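You operate a simulated robot arm through the tools that you are given. There is no shell and no other tool.

Carry out the task below with a simulated robot arm. There is one attempt and no reset: what you move stays moved.

TASK
Unhook the green housing, park the hoist and switch it off.
Fine: first the hook to the top, then the hoist to the PARK plate; leave the hook latch open; the loads stay where they stand.

The check looks at the end state, three seconds after you hand in, the way a careful person would. Anything else that was tipped, shoved, dropped, spilled or broken makes it a failure.

THE ROBOT
A 7-joint arm with a fingered hand, fixed in place. Base frame: the origin is at the foot of the arm, x ahead of it, y to its left, z up. Units: m, rad, N and s.
With the tool pointing down near the work surface it reaches from about 0.1 to 0.68 m from the base axis. Its first joint turns from -1.204 to 3.002 rad. Payload 5 kg.
Tool frame: the origin (TCP) lies between the finger pads and is the grasp point; the fingertips stand 0.032 m ahead of it; z points along the fingers, y is the line along which they close. The gripper opens to 0.16 m. The gripper's body begins 0.089 m behind the TCP. The gripper is a hand of 3 fingers: y runs from the thumb to the fingers, the wrist lies at [0, 0, -0.252] in the tool frame, and closing takes about 1.5 s.
Orientation is that of the tool frame in the base frame, as a unit quaternion [x, y, z, w]. With the fingers straight down and closing along the base's y, the tool's x points along the base's -x, its y along +y and its z along -z.

THE INTERFACE
- The arm moves only by the tool drive_tool. Its argument "moves" is a list of rows, each an object of numbers (a shift or turn left out is 0, a gripper value left out holds the last): "x", "y", "z": the shift along the tool's x, y, z in m; "rx", "ry", "rz": the turn, a rotation vector about the tool's x, y, z in degrees. In form: [{"x": .., "y": .., "z": .., "rx": .., "ry": .., "rz": ..}, ...]. A call has 1 to 20 rows; each row shifts and turns the commanded pose from where the row before left it, along the tool's axes as they then stand. "grip" is the opening, from 0 (shut) to 1 (fully open), set as the call begins (left out, the last holds). Rows are played at 5 a second. More than 0.05 m and 0.15 rad between two rows, or a gripper value outside its range, and nothing of the call is played. A pose out of reach is approached as far as the arm can. The call stops where the force on the tool passes 40 N (or 10 N more than at its start, if that is more) or the arm is blocked; 0.2 s more then pass. The fingers move at their own pace (about 0.108 m/s each) and stop on an object; they squeeze with about 23 N. The grip force told is the motor's: it shows also when the fingers shut on nothing. Time passes only in rows, and 0.2 s behind the last, so rows that do not move let the fingers close. It gives the time, the measured TCP pose, the force on the tool (base axes), the opening and the grip force at its end, in the units of the frame above (readings bear some noise), with the torque about the TCP (base axes, N m) and any sound that the robot's microphone picked up.
- Cameras (640 x 400 px; columns grow to the right, rows downward): "scene" is fixed at [0.2189, 0.5017, 1.5945]; the picture's right is [-0.72, -0.70, 0.00], its down [-0.28, 0.29, -0.91] and it looks along [0.64, -0.65, -0.40] (base axes); focal length 338 px, centre (320, 200). "wrist" rides on the gripper at [0.065, -0.004, -0.116] in the tool frame; the picture's right is [0.06, 1.00, 0.00], its down [-0.87, 0.05, -0.49] and it looks along [-0.49, 0.03, 0.87] (tool axes); focal length 261 px, centre (320, 200). There is no depth. A picture from a camera that has moved, and an enlarged one, comes with that camera's place and axes in the base frame and with its lens.
- grab_frame(camera): a new picture of that camera. It takes no simulated time.
- lift_body(by): slides the trunk up (or, below 0, down) by that many m; the arm rides with it, the base frame stays. It gives what a move gives, with no picture.
- curl_fingers(finger1, finger2, thumb_bend): sets how far each is bent, from 0 (flat) to 1 (curled in); at 0.3 the hand is open as for a grip, at 0.7 the pads meet at the TCP. One left out holds its place. A second passes; each finger stops where it meets its share of the squeeze, and holds until it gets a number again. A gripper value or a shape takes the hand back. It gives what a move gives, with no picture; readings hold the bend of each and the force on the fingers (four entries, about 0 where the hand has none), thumb and palm.
- set_grasp(shape): the hand has 3 fingers and takes this shape, open, in about a second: jaw (thumb against the fingers, like two jaws); tri (thumb and two fingers); tip (a fingertip pinch); poke (one finger out to press); point (the index stretched); flat (the hand flat); cup (the hand cupped); fist (a fist). The gripper value then closes the fingers along that shape, each until it touches; the sizes above hold for jaw. It gives what a move gives, with no picture.
- enlarge(camera, box): a new picture of the part [left, top, right, bottom] of that camera's present view, enlarged. It takes no simulated time.
- close_job(): hands the job in; it is judged then, once.

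Nothing tells you positions but the pictures and the camera data. Unless the task says otherwise, let go and move clear before handing in.

The tools are called after "Call:" by a JSON object that holds its "name" and its "arguments". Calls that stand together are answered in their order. drive_tool: Moves the arm, as the interface text tells. Its arguments: {"type":"object","properties":{"moves":{"type":"array","items":{"type":"object","properties":{"x":{"type":"number"},"y":{"type":"number"},"z":{"type":"number"},"rx":{"type":"number"},"ry":{"type":"number"},"rz":{"type":"number"}}}},"grip":{"type":"number"}},"required":["moves"]} The other tools are called the same way: lift_body (by) slides the trunk up or down; set_grasp (shape) gives the hand a shape; curl_fingers (finger1, finger2, thumb_bend) moves the fingers one by one; grab_frame (camera) takes a picture; enlarge (camera, box) takes an enlarged picture of a part of a camera's view; close_job () hands the job in.

At the start:

```text
t: 0.0
tool_pos: [0.4695, -0.1048, 1.4172]
tool_rot: [0.0, 1.0, 0.001, 0.0]
force: [0.5, -0.5, 0.0]
wrist_torque: [-0.01, 0.04, 0.0]
width: 0.1597
finger_force: 0.1
shape: jaw
bend: [0.3, 0.3, 0.3]
finger forces: [0.0, 0.0, 0.1, 0.1, 0.0, 0.0]
trunk travel left (down, up): [-0.566, 0.374]
```

scene: 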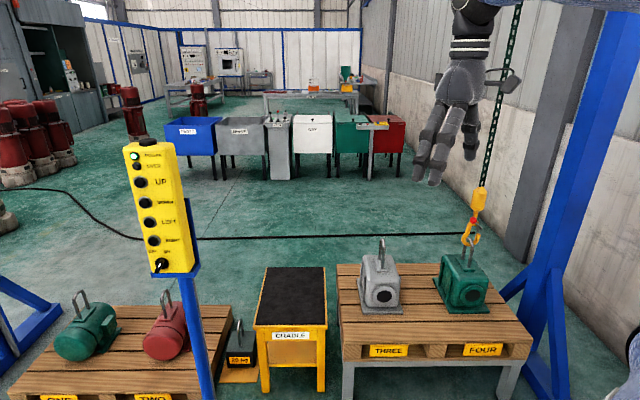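
wrist: 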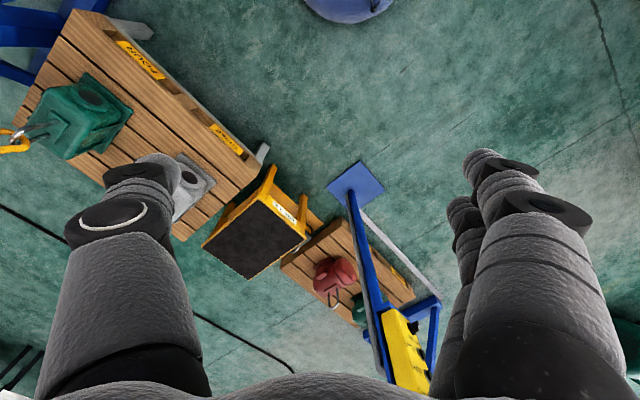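

I see a workshop with a yellow pendant box on a blue post, a chain hoist with its hook on the green housing (plate FOUR), and other loads standing around. I'll enlarge the key parts before moving.

Call:
{"name": "enlarge", "arguments": {"camera": "scene", "box": [100, 120, 230, 290]}}

Call:
{"name": "enlarge", "arguments": {"camera": "scene", "box": [400, 170, 540, 360]}}

Call:
{"name": "enlarge", "arguments": {"camera": "scene", "box": [0, 200, 360, 400]}}

Call:
{"name": "enlarge", "arguments": {"camera": "scene", "box": [380, 0, 640, 200]}}

Call:
{"name": "enlarge", "arguments": {"camera": "wrist", "box": [0, 0, 320, 200]}}

Call:
{"name": "enlarge", "arguments": {"camera": "wrist", "box": [280, 140, 480, 400]}}

```text
2.35 times, centred on (165, 205) of scene
camera zoom: at [0.2189, 0.5017, 1.5945], right [-0.72, -0.7, 0.0], down [-0.28, 0.29, -0.91], along [0.64, -0.65, -0.4], focal length 795 px, centre (685, 188)
```

zoom: 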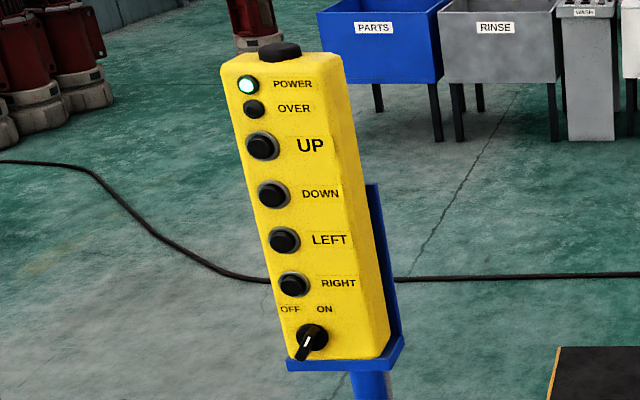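

```text
2.11 times, centred on (470, 265) of scene
camera zoom: at [0.2189, 0.5017, 1.5945], right [-0.72, -0.7, 0.0], down [-0.28, 0.29, -0.91], along [0.64, -0.65, -0.4], focal length 711 px, centre (4, 63)
```

zoom: 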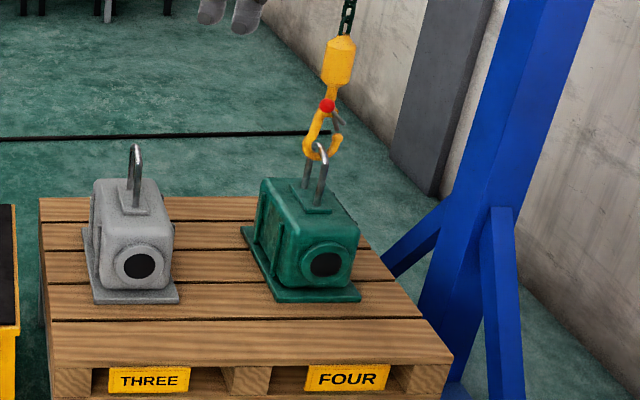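

```text
1.78 times, centred on (180, 300) of scene
camera zoom: at [0.2189, 0.5017, 1.5945], right [-0.72, -0.7, 0.0], down [-0.28, 0.29, -0.91], along [0.64, -0.65, -0.4], focal length 601 px, centre (569, 22)
```

zoom: 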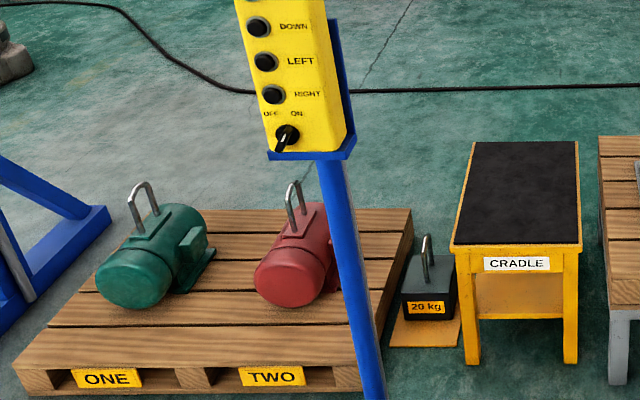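

```text
2.00 times, centred on (510, 100) of scene
camera zoom: at [0.2189, 0.5017, 1.5945], right [-0.72, -0.7, 0.0], down [-0.28, 0.29, -0.91], along [0.64, -0.65, -0.4], focal length 676 px, centre (-60, 400)
```

zoom: 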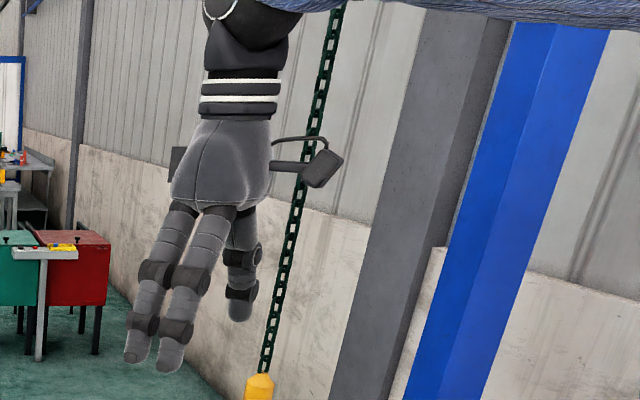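

```text
2.00 times, centred on (160, 100) of wrist
camera zoom: at [0.4024, -0.1095, 1.5338], right [-0.06, 1.0, 0.0], down [0.87, 0.05, 0.49], along [0.49, 0.03, -0.87], focal length 521 px, centre (640, 400)
```

zoom: 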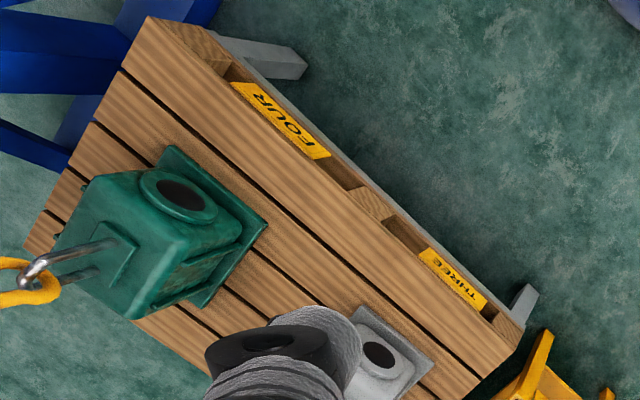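

```text
1.54 times, centred on (380, 270) of wrist
camera zoom: at [0.4024, -0.1095, 1.5338], right [-0.06, 1.0, 0.0], down [0.87, 0.05, 0.49], along [0.49, 0.03, -0.87], focal length 401 px, centre (228, 92)
```

zoom: 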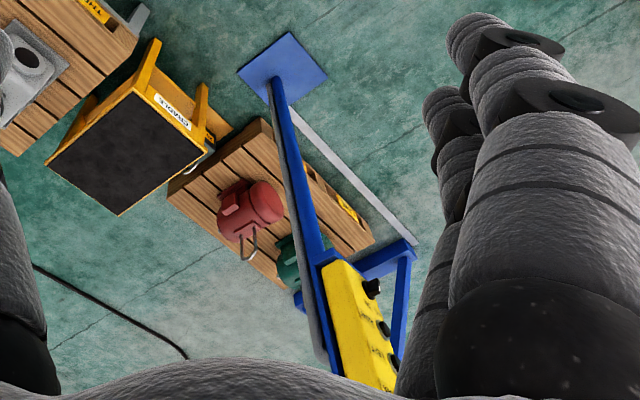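

The pendant seems to stand at about (1.15, 0.24, 1.0) and the hook at about (0.7, -1.0, 0.77). I'll swing the hand to point forward, turning about the wrist, so its camera can see the beam and the PARK plate.

Call:
{"name": "drive_tool", "arguments": {"moves": [{"x": -0.035, "ry": -8}, {"x": -0.035, "ry": -8}, {"x": -0.035, "ry": -8}, {"x": -0.035, "ry": -8}, {"x": -0.035, "ry": -8}, {"x": -0.035, "ry": -8}]}}

Call:
{"name": "grab_frame", "arguments": {"camera": "wrist"}}

Call:
{"name": "grab_frame", "arguments": {"camera": "scene"}}

```text
t: 1.4
tool_pos: [0.6614, -0.1073, 1.4891]
tool_rot: [0.001, 0.914, 0.001, 0.407]
force: [-0.1, 0.1, 0.3]
wrist_torque: [-0.02, 0.01, 0.0]
width: 0.1597
finger_force: 0.0
shape: jaw
bend: [0.3, 0.3, 0.3]
finger forces: [0.1, 0.0, 0.0, 0.0, 0.0, 0.0]
trunk travel left (down, up): [-0.566, 0.374]
```

```text
taken
camera wrist: at [0.5316, -0.1122, 1.5188], right [-0.04, 1.0, -0.04], down [0.21, 0.05, 0.98], along [0.98, 0.03, -0.22], focal length 261 px, centre (320, 200)
```

wrist: 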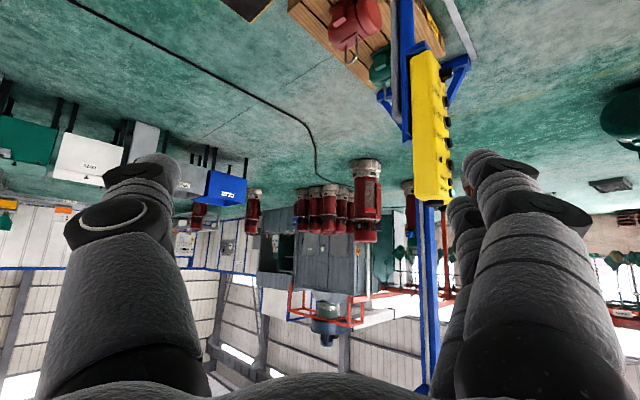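

```text
taken
```

scene: 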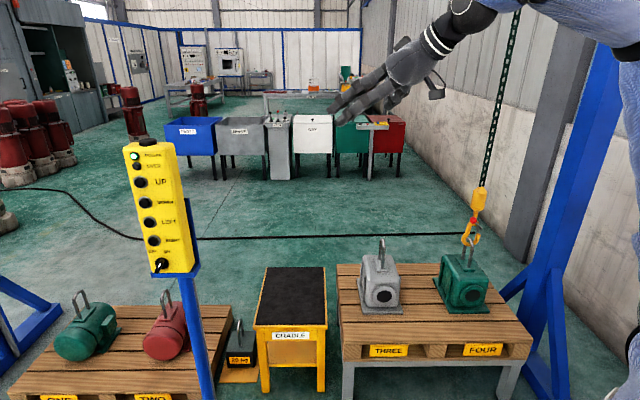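

The pendant's buttons face left and slightly toward me, and the gantry leg rises behind it. I'll keep turning the hand upward to find the beam.

Call:
{"name": "drive_tool", "arguments": {"moves": [{"x": -0.035, "ry": -8}, {"x": -0.035, "ry": -8}, {"x": -0.035, "ry": -8}, {"x": -0.035, "ry": -8}, {"x": -0.035, "ry": -8}]}}

Call:
{"name": "grab_frame", "arguments": {"camera": "wrist"}}

```text
t: 2.6
tool_pos: [0.7407, -0.109, 1.6395]
tool_rot: [0.001, 0.718, 0.001, 0.696]
force: [-0.2, 0.9, 0.2]
wrist_torque: [-0.02, -0.01, -0.03]
width: 0.1598
finger_force: 0.1
shape: jaw
bend: [0.3, 0.3, 0.3]
finger forces: [0.1, 0.1, 0.0, 0.0, 0.0, 0.0]
trunk travel left (down, up): [-0.566, 0.374]
```

```text
taken
camera wrist: at [0.6209, -0.113, 1.579], right [0.0, 1.0, -0.06], down [-0.46, 0.05, 0.89], along [0.89, 0.03, 0.46], focal length 261 px, centre (320, 200)
```

wrist: 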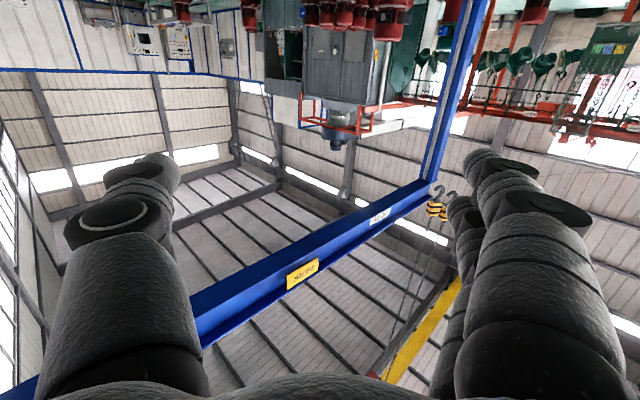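

Call:
{"name": "enlarge", "arguments": {"camera": "wrist", "box": [180, 160, 480, 350]}}

Call:
{"name": "drive_tool", "arguments": {"moves": [{"rx": 8}, {"rx": 8}, {"rx": 8}, {"rx": 8}]}}

Call:
{"name": "grab_frame", "arguments": {"camera": "wrist"}}

```text
2.11 times, centred on (330, 255) of wrist
camera zoom: at [0.6209, -0.113, 1.579], right [0.0, 1.0, -0.06], down [-0.46, 0.05, 0.89], along [0.89, 0.03, 0.46], focal length 549 px, centre (299, 84)
```

zoom: 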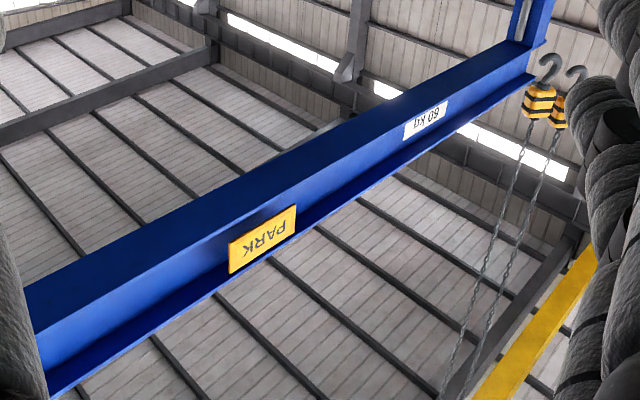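

```text
t: 3.6
tool_pos: [0.7532, -0.1031, 1.6401]
tool_rot: [0.192, 0.692, -0.198, 0.668]
force: [1.1, 0.1, -1.0]
wrist_torque: [0.01, 0.0, -0.11]
width: 0.1601
finger_force: 0.0
shape: jaw
bend: [0.3, 0.3, 0.3]
finger forces: [0.0, 0.0, 0.0, 0.1, 0.1, 0.0]
out of reach, approached as far as the arm can: row 4
trunk travel left (down, up): [-0.566, 0.374]
```

```text
taken
camera wrist: at [0.6493, -0.045, 1.5779], right [0.53, 0.85, -0.08], down [-0.36, 0.31, 0.88], along [0.77, -0.44, 0.46], focal length 261 px, centre (320, 200)
```

wrist: 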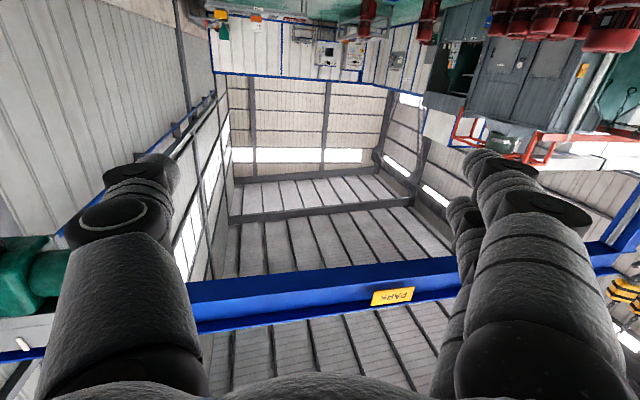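

The hoist beam runs diagonally about 1.2 m from me, with the PARK plate on it and the trolley out of frame to the right. Next I'll turn the hand back and test how far the arm reaches toward the pendant.

Call:
{"name": "drive_tool", "arguments": {"moves": [{"rx": -8}, {"rx": -8}, {"rx": -8}, {"rx": -8}, {"z": 0.04}, {"z": 0.04}, {"z": 0.04}, {"z": 0.04}]}}

Call:
{"name": "grab_frame", "arguments": {"camera": "scene"}}

```text
t: 5.4
tool_pos: [0.914, -0.106, 1.6343]
tool_rot: [0.002, 0.72, 0.001, 0.694]
force: [-0.8, -1.1, -0.3]
wrist_torque: [0.02, 0.0, 0.0]
width: 0.1599
finger_force: 0.1
shape: jaw
bend: [0.3, 0.3, 0.3]
finger forces: [0.0, 0.1, 0.1, 0.1, 0.0, 0.0]
trunk travel left (down, up): [-0.566, 0.374]
```

```text
taken
```

scene: 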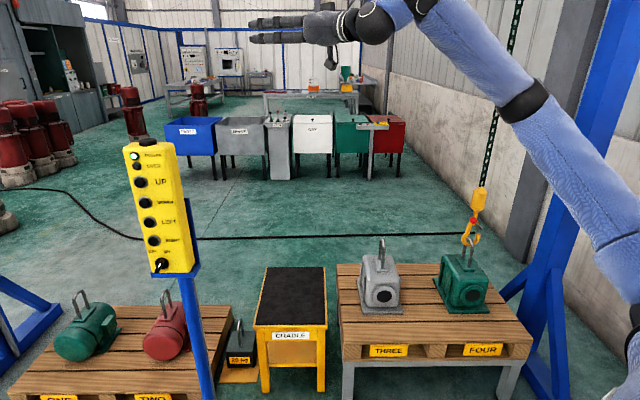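

The arm reaches well past x = 0.9 with the elbow still bent, so the pendant looks reachable. I'll back off a little, drop to button height and move left, keeping clear of the pendant.

Call:
{"name": "drive_tool", "arguments": {"moves": [{"z": -0.04}, {"z": -0.04}, {"z": -0.04}, {"x": 0.045}, {"x": 0.045}, {"x": 0.045}, {"x": 0.045}, {"x": 0.045}, {"x": 0.045}, {"x": 0.045}, {"x": 0.045}]}}

Call:
{"name": "drive_tool", "arguments": {"moves": [{"y": 0.045}, {"y": 0.045}, {"y": 0.045}, {"y": 0.045}, {"y": 0.045}, {"y": 0.045}, {"y": 0.045}, {"y": 0.045}, {"y": 0.045}, {"y": 0.045}]}}

Call:
{"name": "grab_frame", "arguments": {"camera": "wrist"}}

Call:
{"name": "grab_frame", "arguments": {"camera": "scene"}}

```text
t: 7.8
tool_pos: [0.7799, -0.1023, 1.2771]
tool_rot: [0.001, 0.719, 0.001, 0.695]
force: [0.0, 0.9, -0.6]
wrist_torque: [0.03, -0.06, 0.02]
width: 0.1601
finger_force: 0.0
shape: jaw
bend: [0.3, 0.3, 0.3]
finger forces: [0.0, 0.0, 0.1, 0.0, 0.0, 0.0]
trunk travel left (down, up): [-0.566, 0.374]
```

```text
t: 10.2
tool_pos: [0.8168, 0.2821, 1.3274]
tool_rot: [0.062, 0.719, 0.01, 0.692]
force: [0.1, 0.0, -1.3]
wrist_torque: [0.02, 0.0, 0.01]
width: 0.1598
finger_force: 0.0
shape: jaw
bend: [0.3, 0.3, 0.3]
finger forces: [0.0, 0.1, 0.0, 0.0, 0.0, 0.0]
trunk travel left (down, up): [-0.566, 0.374]
stopped in row 10: the arm was blocked; the commanded pose is now the measured one
```

```text
taken
camera wrist: at [0.6988, 0.292, 1.2687], right [0.07, 1.0, 0.04], down [-0.46, 0.0, 0.89], along [0.89, -0.08, 0.45], focal length 261 px, centre (320, 200)
```

wrist: 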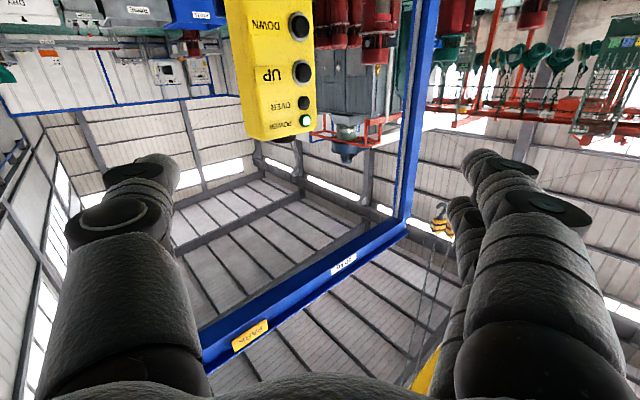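

```text
taken
```

scene: 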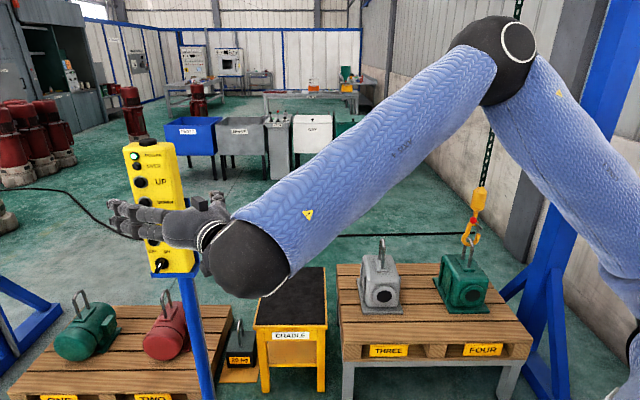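

The buttons look to be at about x 1.17, y 0.23, with UP near z 1.27 and DOWN near 1.21. The face normal points roughly (-0.7, 0.7), so I'll take the poke shape and see where the index tip sits.

Call:
{"name": "set_grasp", "arguments": {"shape": "poke"}}

Call:
{"name": "grab_frame", "arguments": {"camera": "wrist"}}

Call:
{"name": "enlarge", "arguments": {"camera": "scene", "box": [80, 120, 320, 300]}}

```text
t: 11.1
tool_pos: [0.8179, 0.2826, 1.327]
tool_rot: [0.061, 0.719, 0.011, 0.692]
force: [0.2, 0.1, 0.8]
wrist_torque: [-0.03, 0.0, 0.02]
width: 0.0001
finger_force: 0.1
shape: poke
bend: [1.0, 1.0, 0.46]
finger forces: [0.0, 0.0, 0.0, 0.1, 0.0, 0.0]
trunk travel left (down, up): [-0.566, 0.374]
```

```text
taken
camera wrist: at [0.6989, 0.2927, 1.2688], right [0.07, 1.0, 0.04], down [-0.46, 0.0, 0.89], along [0.89, -0.08, 0.45], focal length 261 px, centre (320, 200)
```

wrist: 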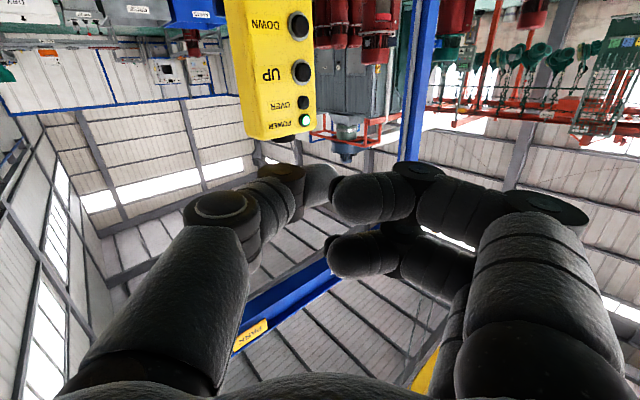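

```text
2.22 times, centred on (200, 210) of scene
camera zoom: at [0.2189, 0.5017, 1.5945], right [-0.72, -0.7, 0.0], down [-0.28, 0.29, -0.91], along [0.64, -0.65, -0.4], focal length 751 px, centre (587, 178)
```

zoom: 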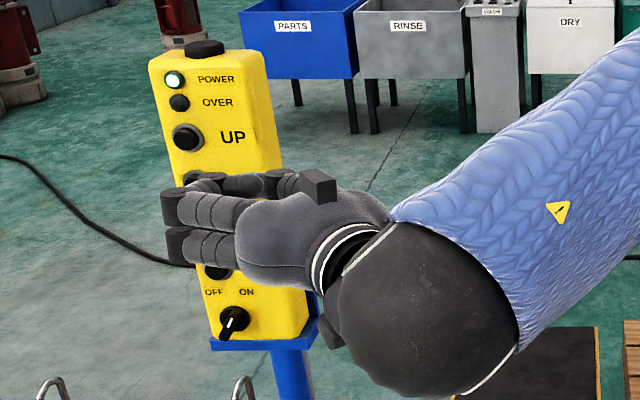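

In this shape both fingers are curled and only the thumb is part-way out. I'll try "point", which should stretch a single finger further forward.

Call:
{"name": "set_grasp", "arguments": {"shape": "point"}}

Call:
{"name": "grab_frame", "arguments": {"camera": "wrist"}}

Call:
{"name": "enlarge", "arguments": {"camera": "scene", "box": [80, 120, 320, 300]}}

```text
t: 12.0
tool_pos: [0.8183, 0.282, 1.3284]
tool_rot: [0.062, 0.719, 0.01, 0.693]
force: [0.0, 0.3, 0.1]
wrist_torque: [0.01, -0.02, -0.01]
width: 0.0001
finger_force: 0.1
shape: point
bend: [0.39, 1.0, 0.42]
finger forces: [0.0, 0.0, 0.1, 0.0, 0.1, 0.0]
trunk travel left (down, up): [-0.566, 0.374]
```

```text
taken
camera wrist: at [0.6988, 0.2927, 1.2696], right [0.07, 1.0, 0.04], down [-0.46, 0.0, 0.89], along [0.89, -0.08, 0.46], focal length 261 px, centre (320, 200)
```

wrist: 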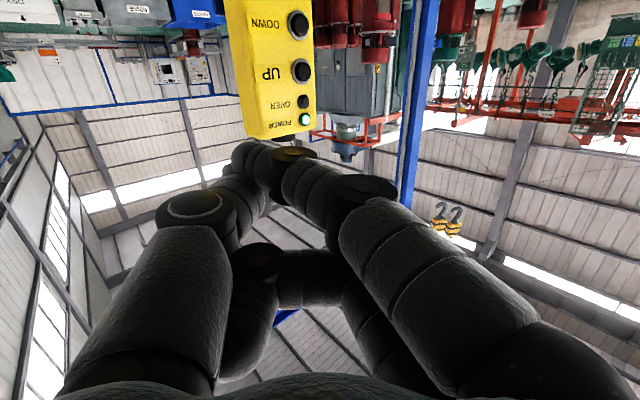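

```text
2.22 times, centred on (200, 210) of scene
camera zoom: at [0.2189, 0.5017, 1.5945], right [-0.72, -0.7, 0.0], down [-0.28, 0.29, -0.91], along [0.64, -0.65, -0.4], focal length 751 px, centre (587, 178)
```

zoom: 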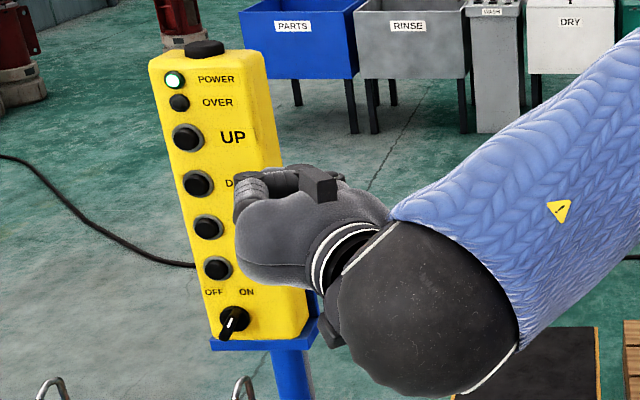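

The finger may still have been moving when the picture was taken. I'll set the bends directly, index flat with the other finger and thumb curled, and look again.

Call:
{"name": "curl_fingers", "arguments": {"finger1": 0, "finger2": 1, "thumb_bend": 0.9}}

Call:
{"name": "grab_frame", "arguments": {"camera": "wrist"}}

Call:
{"name": "enlarge", "arguments": {"camera": "scene", "box": [80, 120, 320, 300]}}

```text
t: 13.0
tool_pos: [0.8178, 0.2821, 1.3286]
tool_rot: [0.061, 0.719, 0.011, 0.693]
force: [-0.4, 0.1, -0.3]
wrist_torque: [-0.01, 0.0, -0.01]
width: 0.0062
finger_force: 0.0
shape: fingers
bend: [0.92, 1.0, 0.83]
finger forces: [0.0, 0.0, 0.0, 0.1, 0.1, 0.0]
trunk travel left (down, up): [-0.566, 0.374]
```

```text
taken
camera wrist: at [0.6988, 0.2927, 1.2698], right [0.07, 1.0, 0.04], down [-0.46, 0.0, 0.89], along [0.89, -0.08, 0.46], focal length 261 px, centre (320, 200)
```

wrist: 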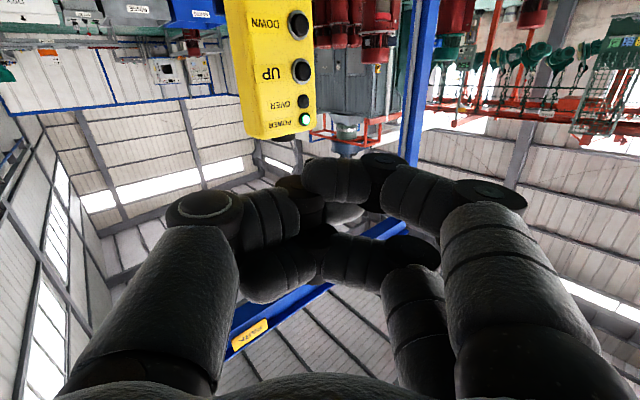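

```text
2.22 times, centred on (200, 210) of scene
camera zoom: at [0.2189, 0.5017, 1.5945], right [-0.72, -0.7, 0.0], down [-0.28, 0.29, -0.91], along [0.64, -0.65, -0.4], focal length 751 px, centre (587, 178)
```

zoom: 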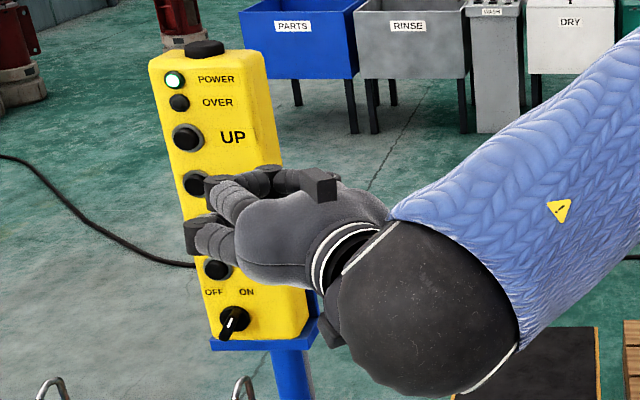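

The index went to 0.92 instead of flat, so the thumb and fingers seem to be tangled. I'll open everything flat first and then curl again in order.

Call:
{"name": "curl_fingers", "arguments": {"finger1": 0, "finger2": 0, "thumb_bend": 0}}

Call:
{"name": "drive_tool", "arguments": {"moves": [{}, {}, {}]}}

Call:
{"name": "grab_frame", "arguments": {"camera": "wrist"}}

Call:
{"name": "enlarge", "arguments": {"camera": "scene", "box": [80, 120, 320, 300]}}

```text
t: 14.0
tool_pos: [0.8175, 0.2809, 1.3289]
tool_rot: [0.061, 0.719, 0.011, 0.693]
force: [0.0, 0.1, 0.0]
wrist_torque: [0.01, 0.01, 0.01]
width: 0.2261
finger_force: 0.1
shape: fingers
bend: [0.0, 0.0, 0.0]
finger forces: [0.1, 0.0, 0.1, 0.0, 0.0, 0.0]
trunk travel left (down, up): [-0.566, 0.374]
```

```text
t: 14.8
tool_pos: [0.8178, 0.2826, 1.329]
tool_rot: [0.061, 0.719, 0.012, 0.692]
force: [0.1, -0.3, -0.1]
wrist_torque: [-0.02, 0.0, -0.02]
width: 0.2262
finger_force: 0.1
shape: fingers
bend: [0.0, 0.0, 0.0]
finger forces: [0.1, 0.0, 0.1, 0.1, 0.0, 0.0]
trunk travel left (down, up): [-0.566, 0.374]
```

```text
taken
camera wrist: at [0.6989, 0.2926, 1.2694], right [0.07, 1.0, 0.04], down [-0.46, 0.0, 0.89], along [0.89, -0.08, 0.46], focal length 261 px, centre (320, 200)
```

wrist: 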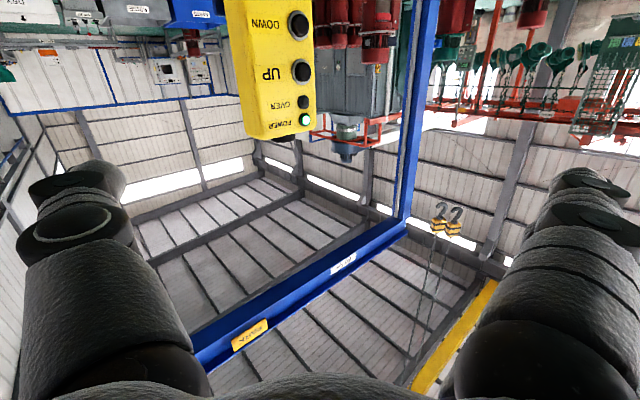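

```text
2.22 times, centred on (200, 210) of scene
camera zoom: at [0.2189, 0.5017, 1.5945], right [-0.72, -0.7, 0.0], down [-0.28, 0.29, -0.91], along [0.64, -0.65, -0.4], focal length 751 px, centre (587, 178)
```

zoom: 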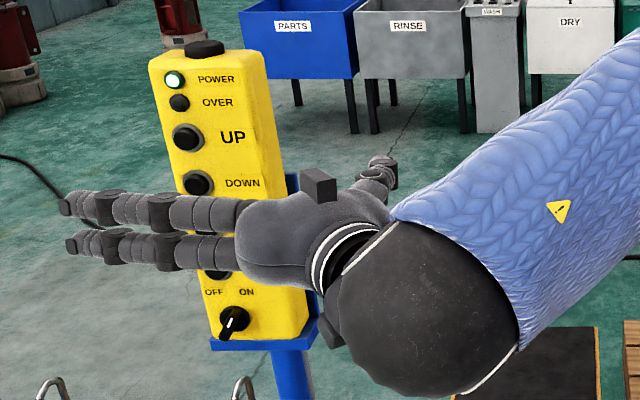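

The fingers open cleanly now. I'll press with the thumb, which sits on the pendant side of the hand, and curl both fingers out of the way.

Call:
{"name": "curl_fingers", "arguments": {"finger1": 1, "finger2": 1, "thumb_bend": 0.25}}

Call:
{"name": "drive_tool", "arguments": {"moves": [{"z": 0.04}, {"z": 0.04}, {"z": 0.03}, {"y": 0.03}, {"y": 0.03}, {"y": 0.03}]}}

Call:
{"name": "grab_frame", "arguments": {"camera": "wrist"}}

Call:
{"name": "grab_frame", "arguments": {"camera": "scene"}}

```text
t: 15.8
tool_pos: [0.8167, 0.282, 1.3286]
tool_rot: [0.062, 0.718, 0.009, 0.693]
force: [-0.3, -0.5, 0.5]
wrist_torque: [0.0, 0.01, 0.0]
width: 0.0773
finger_force: 0.0
shape: fingers
bend: [1.0, 1.0, 0.25]
finger forces: [0.1, 0.0, 0.1, 0.0, 0.0, 0.0]
trunk travel left (down, up): [-0.566, 0.374]
```

```text
t: 17.2
tool_pos: [0.9275, 0.3682, 1.3296]
tool_rot: [0.059, 0.719, 0.01, 0.693]
force: [-0.2, 1.2, 0.4]
wrist_torque: [0.0, 0.0, -0.02]
width: 0.0772
finger_force: 0.0
shape: fingers
bend: [1.0, 1.0, 0.25]
finger forces: [0.1, 0.0, 0.0, 0.0, 0.0, 0.0]
trunk travel left (down, up): [-0.566, 0.374]
```

```text
taken
camera wrist: at [0.8096, 0.3777, 1.2708], right [0.07, 1.0, 0.03], down [-0.46, 0.0, 0.89], along [0.89, -0.08, 0.46], focal length 261 px, centre (320, 200)
```

wrist: 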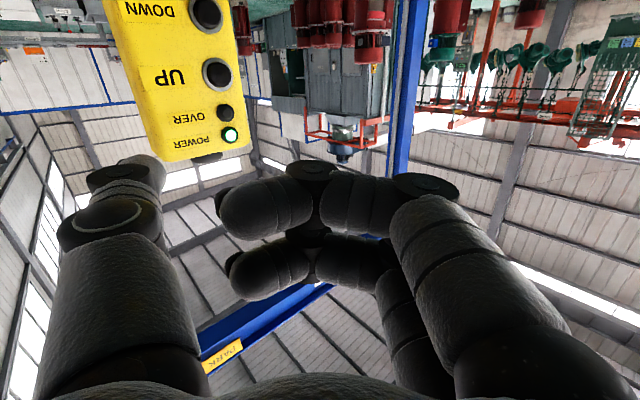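

```text
taken
```

scene: 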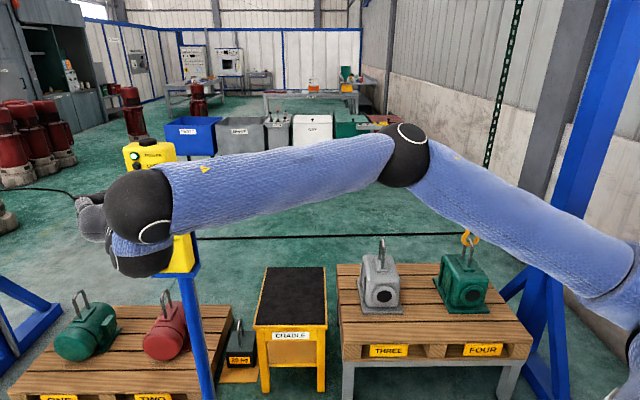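

The thumb can get to the buttons from here; UP sits at about (1.155, 0.232, 1.276). Before pressing anything I'll back away and swing right to inspect the hook and its latch.

Call:
{"name": "drive_tool", "arguments": {"moves": [{"z": -0.045}, {"z": -0.045}, {"z": -0.045}, {"z": -0.045}, {"z": -0.045}, {"z": -0.045}, {"z": -0.04}, {"y": -0.045}, {"y": -0.045}, {"y": -0.045}, {"y": -0.045}, {"y": -0.045}, {"y": -0.045}, {"y": -0.045}, {"y": -0.045}, {"y": -0.045}, {"y": -0.045}]}}

Call:
{"name": "drive_tool", "arguments": {"moves": [{"y": -0.04, "rx": 6}, {"y": -0.04, "rx": 6}, {"y": -0.04, "rx": 6}, {"y": -0.04, "rx": 6}, {"y": -0.04, "rx": 6}, {"y": -0.04, "rx": 6}, {"y": -0.04, "rx": 6}]}}

Call:
{"name": "grab_frame", "arguments": {"camera": "wrist"}}

Call:
{"name": "grab_frame", "arguments": {"camera": "scene"}}

```text
t: 18.1
tool_pos: [0.8319, 0.3253, 1.2253]
tool_rot: [0.091, 0.782, 0.008, 0.616]
force: [-0.3, -0.3, 0.6]
wrist_torque: [0.02, 0.01, 0.05]
width: 0.0775
finger_force: 0.2
shape: fingers
bend: [1.0, 1.0, 0.25]
finger forces: [0.1, 0.0, 0.0, 0.0, 0.1, 0.0]
out of reach, approached as far as the arm can: row 3, 4
trunk travel left (down, up): [-0.566, 0.374]
stopped in row 4: the arm was blocked; the commanded pose is now the measured one
```

```text
t: 19.2
tool_pos: [0.8175, 0.0985, 1.1414]
tool_rot: [0.253, 0.81, -0.156, 0.505]
force: [-0.3, -0.6, 0.2]
wrist_torque: [0.01, 0.0, 0.03]
width: 0.0774
finger_force: 0.1
shape: fingers
bend: [1.0, 1.0, 0.25]
finger forces: [0.0, 0.1, 0.0, 0.0, 0.1, 0.1]
out of reach, approached as far as the arm can: row 3, 4, 5
trunk travel left (down, up): [-0.566, 0.374]
stopped in row 5: the arm was blocked; the commanded pose is now the measured one
```

```text
taken
camera wrist: at [0.7037, 0.1684, 1.1343], right [0.54, 0.84, -0.05], down [-0.02, 0.08, 1.0], along [0.84, -0.54, 0.06], focal length 261 px, centre (320, 200)
```

wrist: 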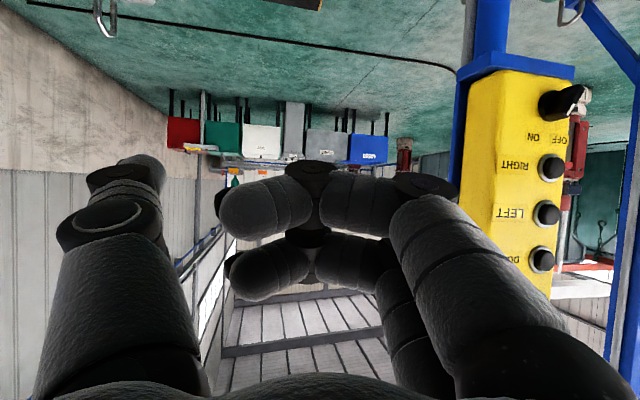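

```text
taken
```

scene: 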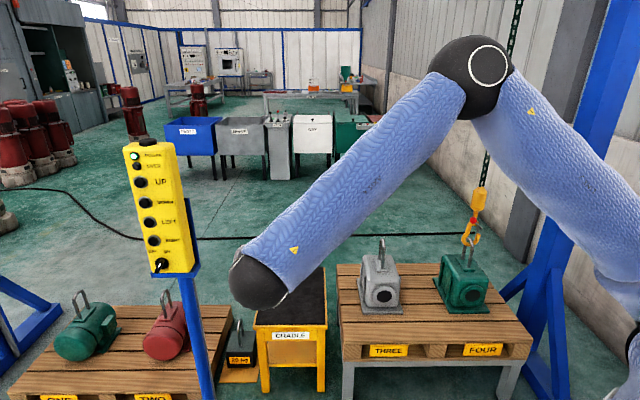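

The arm stalled on a joint limit while retracting, but nothing was touched. I'll sweep the hand along its own -y, which leads straight toward the hook side.

Call:
{"name": "drive_tool", "arguments": {"moves": [{"y": -0.045}, {"y": -0.045}, {"y": -0.045}, {"y": -0.045}, {"y": -0.045}, {"y": -0.045}, {"y": -0.045}, {"y": -0.045}, {"y": -0.045}, {"y": -0.045}, {"y": -0.045}, {"y": -0.045}]}}

Call:
{"name": "grab_frame", "arguments": {"camera": "wrist"}}

Call:
{"name": "grab_frame", "arguments": {"camera": "scene"}}

```text
t: 21.8
tool_pos: [0.6417, -0.2391, 1.132]
tool_rot: [0.251, 0.81, -0.157, 0.505]
force: [0.5, -1.3, -0.6]
wrist_torque: [0.05, 0.01, 0.01]
width: 0.0774
finger_force: 0.1
shape: fingers
bend: [1.0, 1.0, 0.25]
finger forces: [0.1, 0.1, 0.1, 0.0, 0.1, 0.0]
out of reach, approached as far as the arm can: row 8, 9, 10, 11, 12
trunk travel left (down, up): [-0.566, 0.374]
```

```text
taken
camera wrist: at [0.5292, -0.1661, 1.1255], right [0.54, 0.84, -0.06], down [-0.02, 0.08, 1.0], along [0.84, -0.54, 0.06], focal length 261 px, centre (320, 200)
```

wrist: 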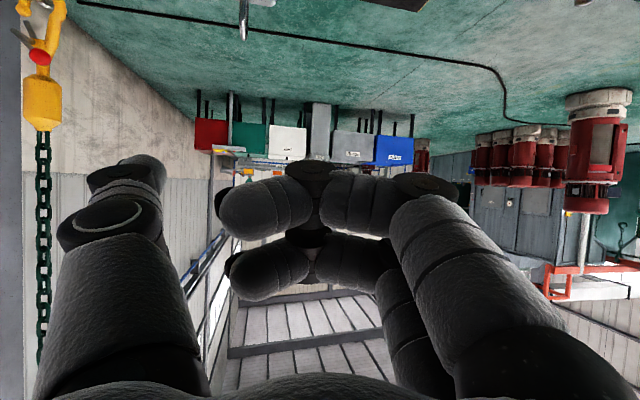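

```text
taken
```

scene: 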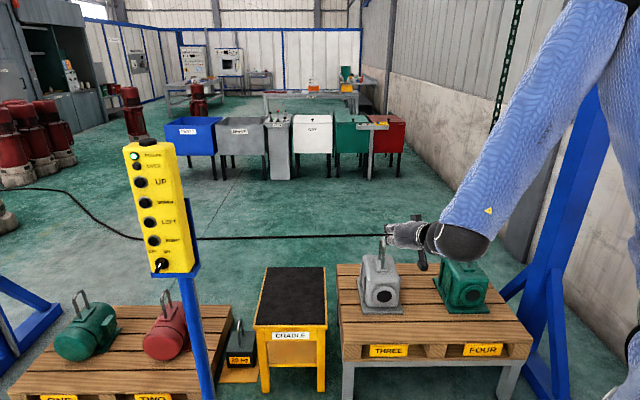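

The red latch pivot on the hook is at about (0.675, -0.962, 0.895). I'll turn the hand further right while moving so it faces the hook.

Call:
{"name": "drive_tool", "arguments": {"moves": [{"y": -0.02, "rx": 6}, {"y": -0.03, "rx": 6}, {"y": -0.04, "rx": 6}, {"y": -0.045, "rx": 4}, {"y": -0.045}, {"y": -0.045}, {"y": -0.045}, {"y": -0.045}]}}

Call:
{"name": "grab_frame", "arguments": {"camera": "wrist"}}

Call:
{"name": "grab_frame", "arguments": {"camera": "scene"}}

```text
t: 23.6
tool_pos: [0.5552, -0.2515, 1.1293]
tool_rot: [0.343, 0.765, -0.309, 0.45]
force: [-0.3, -0.3, -0.5]
wrist_torque: [0.01, 0.0, 0.04]
width: 0.0773
finger_force: 0.1
shape: fingers
bend: [1.0, 1.0, 0.25]
finger forces: [0.0, 0.1, 0.0, 0.0, 0.1, 0.0]
out of reach, approached as far as the arm can: row 3, 5, 6, 7, 8
trunk travel left (down, up): [-0.566, 0.374]
```

```text
taken
camera wrist: at [0.4719, -0.148, 1.1189], right [0.78, 0.59, -0.22], down [0.12, 0.2, 0.97], along [0.61, -0.78, 0.08], focal length 261 px, centre (320, 200)
```

wrist: 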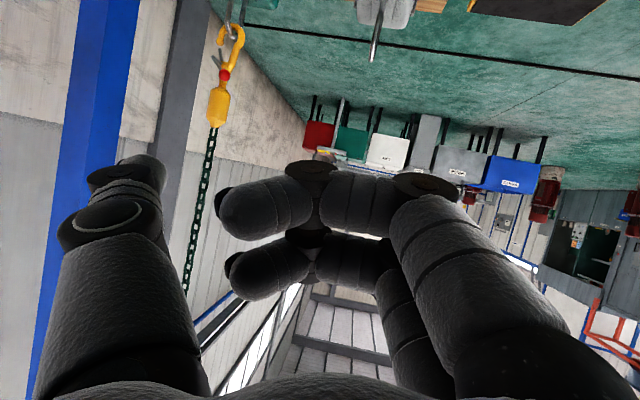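

```text
taken
```

scene: 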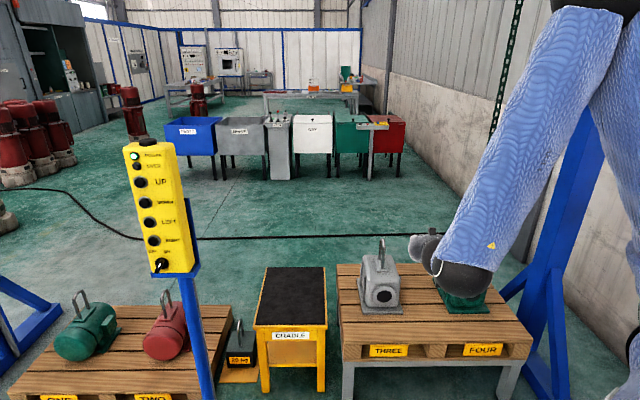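

The hook is in clear view now. I'll zoom in on it to read the latch state.

Call:
{"name": "enlarge", "arguments": {"camera": "wrist", "box": [150, 0, 310, 130]}}

Call:
{"name": "enlarge", "arguments": {"camera": "scene", "box": [430, 180, 530, 320]}}

```text
3.08 times, centred on (230, 65) of wrist
camera zoom: at [0.4719, -0.148, 1.1189], right [0.78, 0.59, -0.22], down [0.12, 0.2, 0.97], along [0.61, -0.78, 0.08], focal length 802 px, centre (597, 615)
```

zoom: 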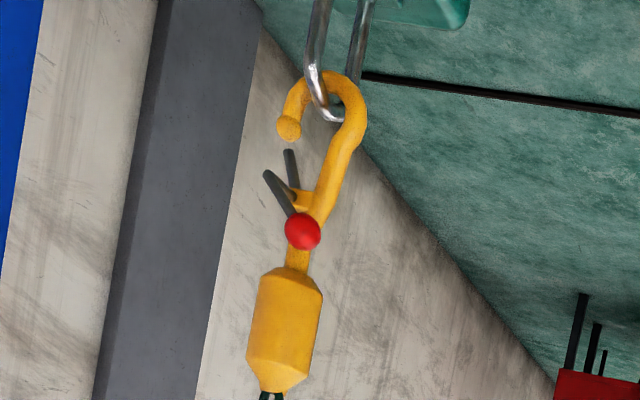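

```text
2.86 times, centred on (480, 250) of scene
camera zoom: at [0.2189, 0.5017, 1.5945], right [-0.72, -0.7, 0.0], down [-0.28, 0.29, -0.91], along [0.64, -0.65, -0.4], focal length 965 px, centre (-137, 57)
```

zoom: 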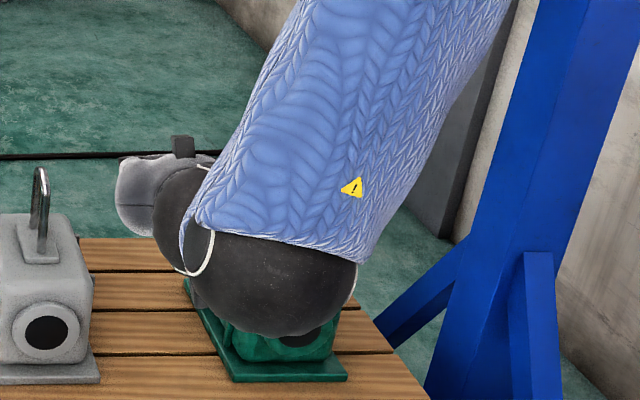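

The hook (seen upside-down) has its mouth and tip on the scene-right side, and the latch bars pivot at the red ball. I need a closer look, so I'll advance toward it and stop well short.

Call:
{"name": "drive_tool", "arguments": {"moves": [{"z": 0.045}, {"z": 0.045}, {"z": 0.045}, {"z": 0.045, "y": -0.01}, {"z": 0.045, "y": -0.015}, {"z": 0.045, "y": -0.015}, {"z": 0.045, "y": -0.015}, {"z": 0.045, "y": -0.015}]}}

Call:
{"name": "grab_frame", "arguments": {"camera": "wrist"}}

Call:
{"name": "grab_frame", "arguments": {"camera": "scene"}}

```text
t: 25.4
tool_pos: [0.5869, -0.3319, 1.0896]
tool_rot: [0.344, 0.766, -0.309, 0.448]
force: [0.2, -0.5, 0.2]
wrist_torque: [0.02, -0.02, 0.01]
width: 0.0774
finger_force: 0.1
shape: fingers
bend: [1.0, 1.0, 0.25]
finger forces: [0.0, 0.1, 0.0, 0.0, 0.1, 0.0]
out of reach, approached as far as the arm can: row 3, 4, 5, 6, 7, 8
trunk travel left (down, up): [-0.566, 0.374]
```

```text
taken
camera wrist: at [0.5053, -0.2279, 1.0802], right [0.78, 0.59, -0.22], down [0.12, 0.2, 0.97], along [0.62, -0.78, 0.08], focal length 261 px, centre (320, 200)
```

wrist: 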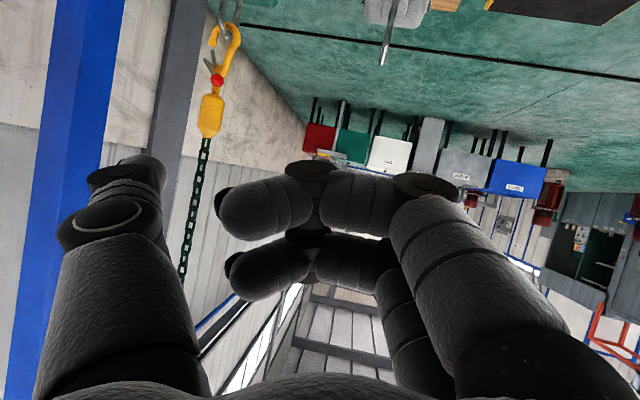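

```text
taken
```

scene: 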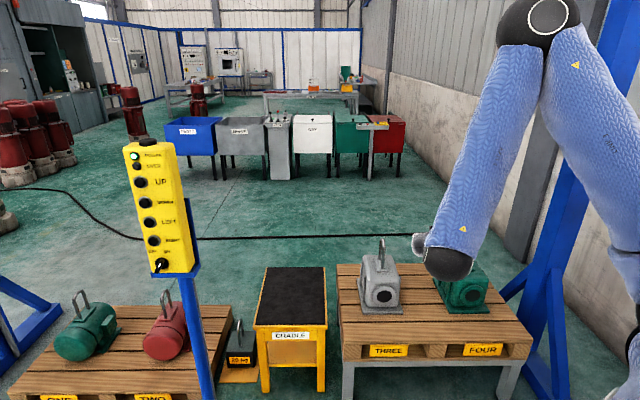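

The arm's wrist limits block me at this height because the forearm must point down. I'll raise the hand and then lower the trunk, so the arm works level with the hook.

Call:
{"name": "drive_tool", "arguments": {"moves": [{"x": -0.0405, "y": -0.0074, "z": -0.0183}, {"x": -0.0405, "y": -0.0074, "z": -0.0183}, {"x": -0.0405, "y": -0.0074, "z": -0.0183}, {"x": -0.0405, "y": -0.0074, "z": -0.0183}, {"x": -0.0405, "y": -0.0074, "z": -0.0183}, {"x": -0.0405, "y": -0.0074, "z": -0.0183}, {"x": -0.0405, "y": -0.0074, "z": -0.0183}, {"x": -0.0405, "y": -0.0074, "z": -0.0183}]}}

Call:
{"name": "lift_body", "arguments": {"by": -0.3}}

Call:
{"name": "grab_frame", "arguments": {"camera": "scene"}}

Call:
{"name": "grab_frame", "arguments": {"camera": "wrist"}}

```text
t: 27.2
tool_pos: [0.6666, -0.3101, 1.3858]
tool_rot: [0.343, 0.765, -0.31, 0.449]
force: [0.1, 0.3, -1.0]
wrist_torque: [-0.04, 0.01, 0.0]
width: 0.0776
finger_force: 0.1
shape: fingers
bend: [1.0, 1.0, 0.25]
finger forces: [0.0, 0.0, 0.0, 0.0, 0.0, 0.0]
out of reach, approached as far as the arm can: row 5, 6, 7, 8
trunk travel left (down, up): [-0.566, 0.374]
```

```text
t: 30.2
tool_pos: [0.6652, -0.3116, 1.0859]
tool_rot: [0.342, 0.765, -0.308, 0.45]
force: [0.0, 0.4, 0.2]
wrist_torque: [-0.02, -0.01, -0.01]
width: 0.0771
finger_force: 0.0
shape: fingers
bend: [1.0, 1.0, 0.25]
finger forces: [0.0, 0.0, 0.0, 0.0, 0.1, 0.1]
trunk travel left (down, up): [-0.266, 0.674]
```

```text
taken
```

scene: 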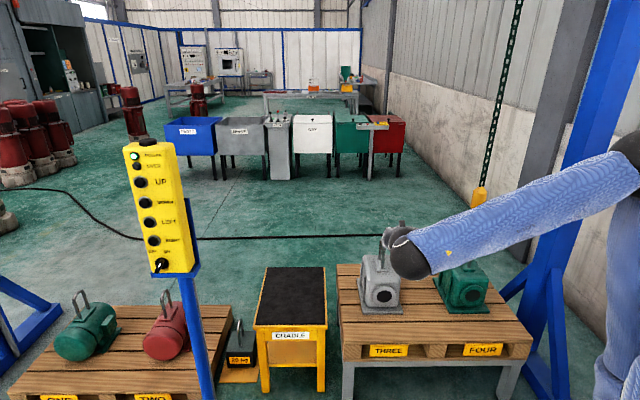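

```text
taken
camera wrist: at [0.5827, -0.208, 1.0756], right [0.78, 0.59, -0.22], down [0.12, 0.2, 0.97], along [0.62, -0.78, 0.08], focal length 261 px, centre (320, 200)
```

wrist: 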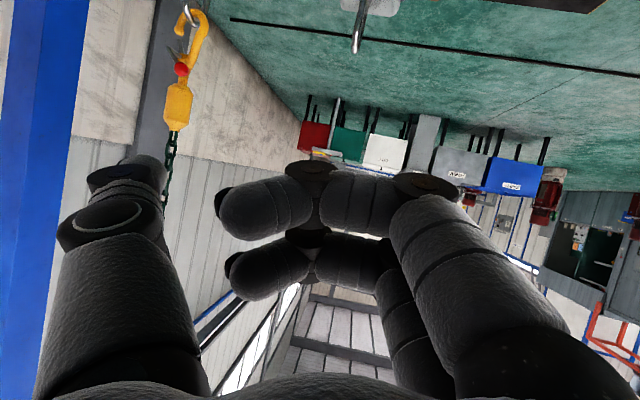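

The hand's sideways bend against the forearm is the limit, since the elbow sits out to the right. I'll pitch the hand down, move it to the hook's bearing from the base, then pitch up again within the arm's own plane.

Call:
{"name": "drive_tool", "arguments": {"moves": [{"x": 0.03, "ry": 8}, {"x": 0.03, "ry": 8}, {"x": 0.03, "ry": 8}, {"x": 0.03, "ry": 8}, {"x": 0.03, "ry": 8}]}}

Call:
{"name": "drive_tool", "arguments": {"moves": [{"y": -0.045}, {"y": -0.045}, {"y": -0.045}, {"y": -0.045}, {"y": -0.045}, {"y": -0.045}, {"y": -0.045}, {"y": -0.045}]}}

Call:
{"name": "grab_frame", "arguments": {"camera": "scene"}}

Call:
{"name": "grab_frame", "arguments": {"camera": "wrist"}}

```text
t: 31.4
tool_pos: [0.5949, -0.2445, 0.9737]
tool_rot: [0.429, 0.872, -0.173, 0.159]
force: [0.3, 0.3, -0.3]
wrist_torque: [0.02, -0.04, -0.01]
width: 0.0774
finger_force: 0.0
shape: fingers
bend: [1.0, 1.0, 0.25]
finger forces: [0.1, 0.1, 0.0, 0.0, 0.1, 0.0]
trunk travel left (down, up): [-0.266, 0.674]
```

```text
t: 33.2
tool_pos: [0.4399, -0.3406, 0.8851]
tool_rot: [0.428, 0.873, -0.173, 0.16]
force: [0.6, -0.3, -0.5]
wrist_torque: [0.0, 0.02, -0.02]
width: 0.0772
finger_force: 0.0
shape: fingers
bend: [1.0, 1.0, 0.25]
finger forces: [0.0, 0.1, 0.1, 0.1, 0.0, 0.1]
out of reach, approached as far as the arm can: row 2, 3, 4, 5, 6, 7, 8
trunk travel left (down, up): [-0.266, 0.674]
```

```text
taken
```

scene: 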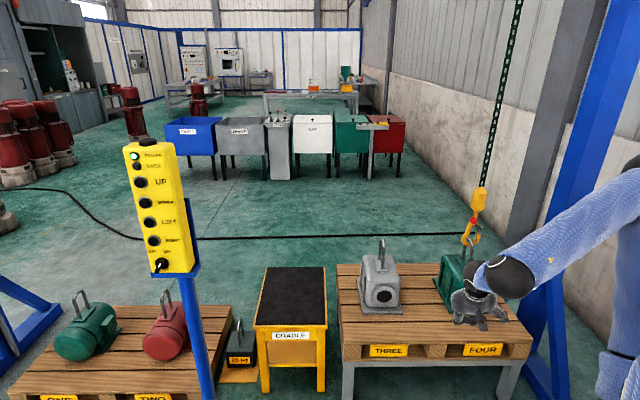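

```text
taken
camera wrist: at [0.3823, -0.2474, 0.9629], right [0.76, 0.62, -0.19], down [0.49, -0.35, 0.8], along [0.42, -0.7, -0.57], focal length 261 px, centre (320, 200)
```

wrist: 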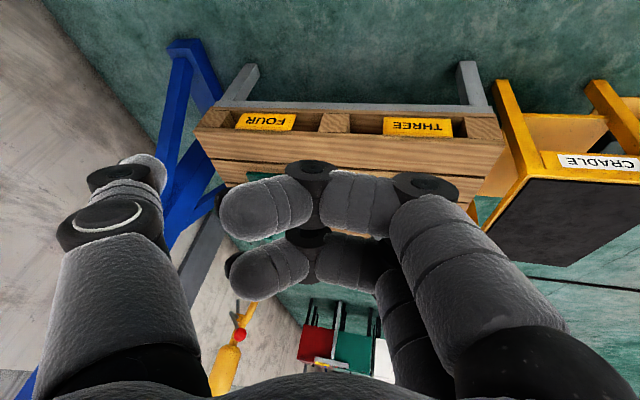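

I'm nearly on the right bearing now. I'll nudge the trunk to clear the lagging command, then move outward while pitching the hand up toward the hook.

Call:
{"name": "lift_body", "arguments": {"by": 0.02}}

Call:
{"name": "drive_tool", "arguments": {"moves": [{"x": -0.037, "y": -0.017, "z": 0.01, "ry": -4}, {"x": -0.037, "y": -0.017, "z": 0.013, "ry": -4}, {"x": -0.036, "y": -0.017, "z": 0.016, "ry": -4}, {"x": -0.034, "y": -0.017, "z": 0.019, "ry": -4}, {"x": -0.033, "y": -0.017, "z": 0.021, "ry": -4}, {"x": -0.03, "y": -0.017, "z": 0.024, "ry": -4}, {"x": -0.028, "y": -0.017, "z": 0.026, "ry": -4}, {"x": -0.026, "y": -0.017, "z": 0.028, "ry": -4}]}}

Call:
{"name": "grab_frame", "arguments": {"camera": "scene"}}

Call:
{"name": "grab_frame", "arguments": {"camera": "wrist"}}

```text
t: 33.9
tool_pos: [0.439, -0.3409, 0.9068]
tool_rot: [0.428, 0.873, -0.173, 0.16]
force: [0.0, 0.3, 0.3]
wrist_torque: [0.01, 0.01, 0.0]
width: 0.0775
finger_force: 0.0
shape: fingers
bend: [1.0, 1.0, 0.25]
finger forces: [0.0, 0.1, 0.0, 0.0, 0.0, 0.1]
trunk travel left (down, up): [-0.286, 0.654]
```

```text
t: 35.6
tool_pos: [0.548, -0.402, 0.934]
tool_rot: [0.364, 0.795, -0.285, 0.393]
force: [-0.2, 0.4, 0.3]
wrist_torque: [-0.01, 0.01, 0.03]
width: 0.0774
finger_force: 0.1
shape: fingers
bend: [1.0, 1.0, 0.25]
finger forces: [0.1, 0.1, 0.0, 0.1, 0.0, 0.1]
out of reach, approached as far as the arm can: row 1, 2, 3, 4, 5, 6, 7, 8
trunk travel left (down, up): [-0.286, 0.654]
```

```text
taken
```

scene: 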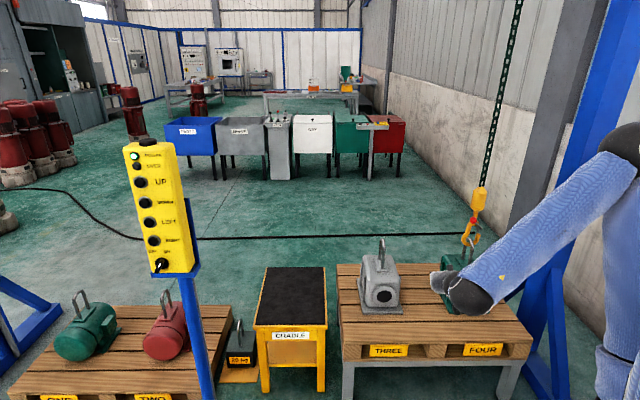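

```text
taken
camera wrist: at [0.4679, -0.2963, 0.9422], right [0.77, 0.59, -0.22], down [0.21, 0.09, 0.97], along [0.6, -0.8, -0.06], focal length 261 px, centre (320, 200)
```

wrist: 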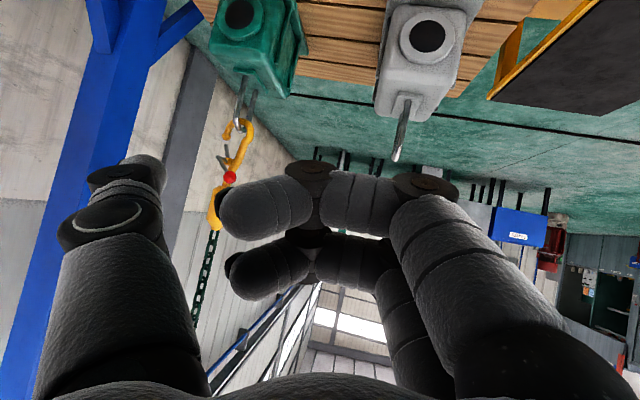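

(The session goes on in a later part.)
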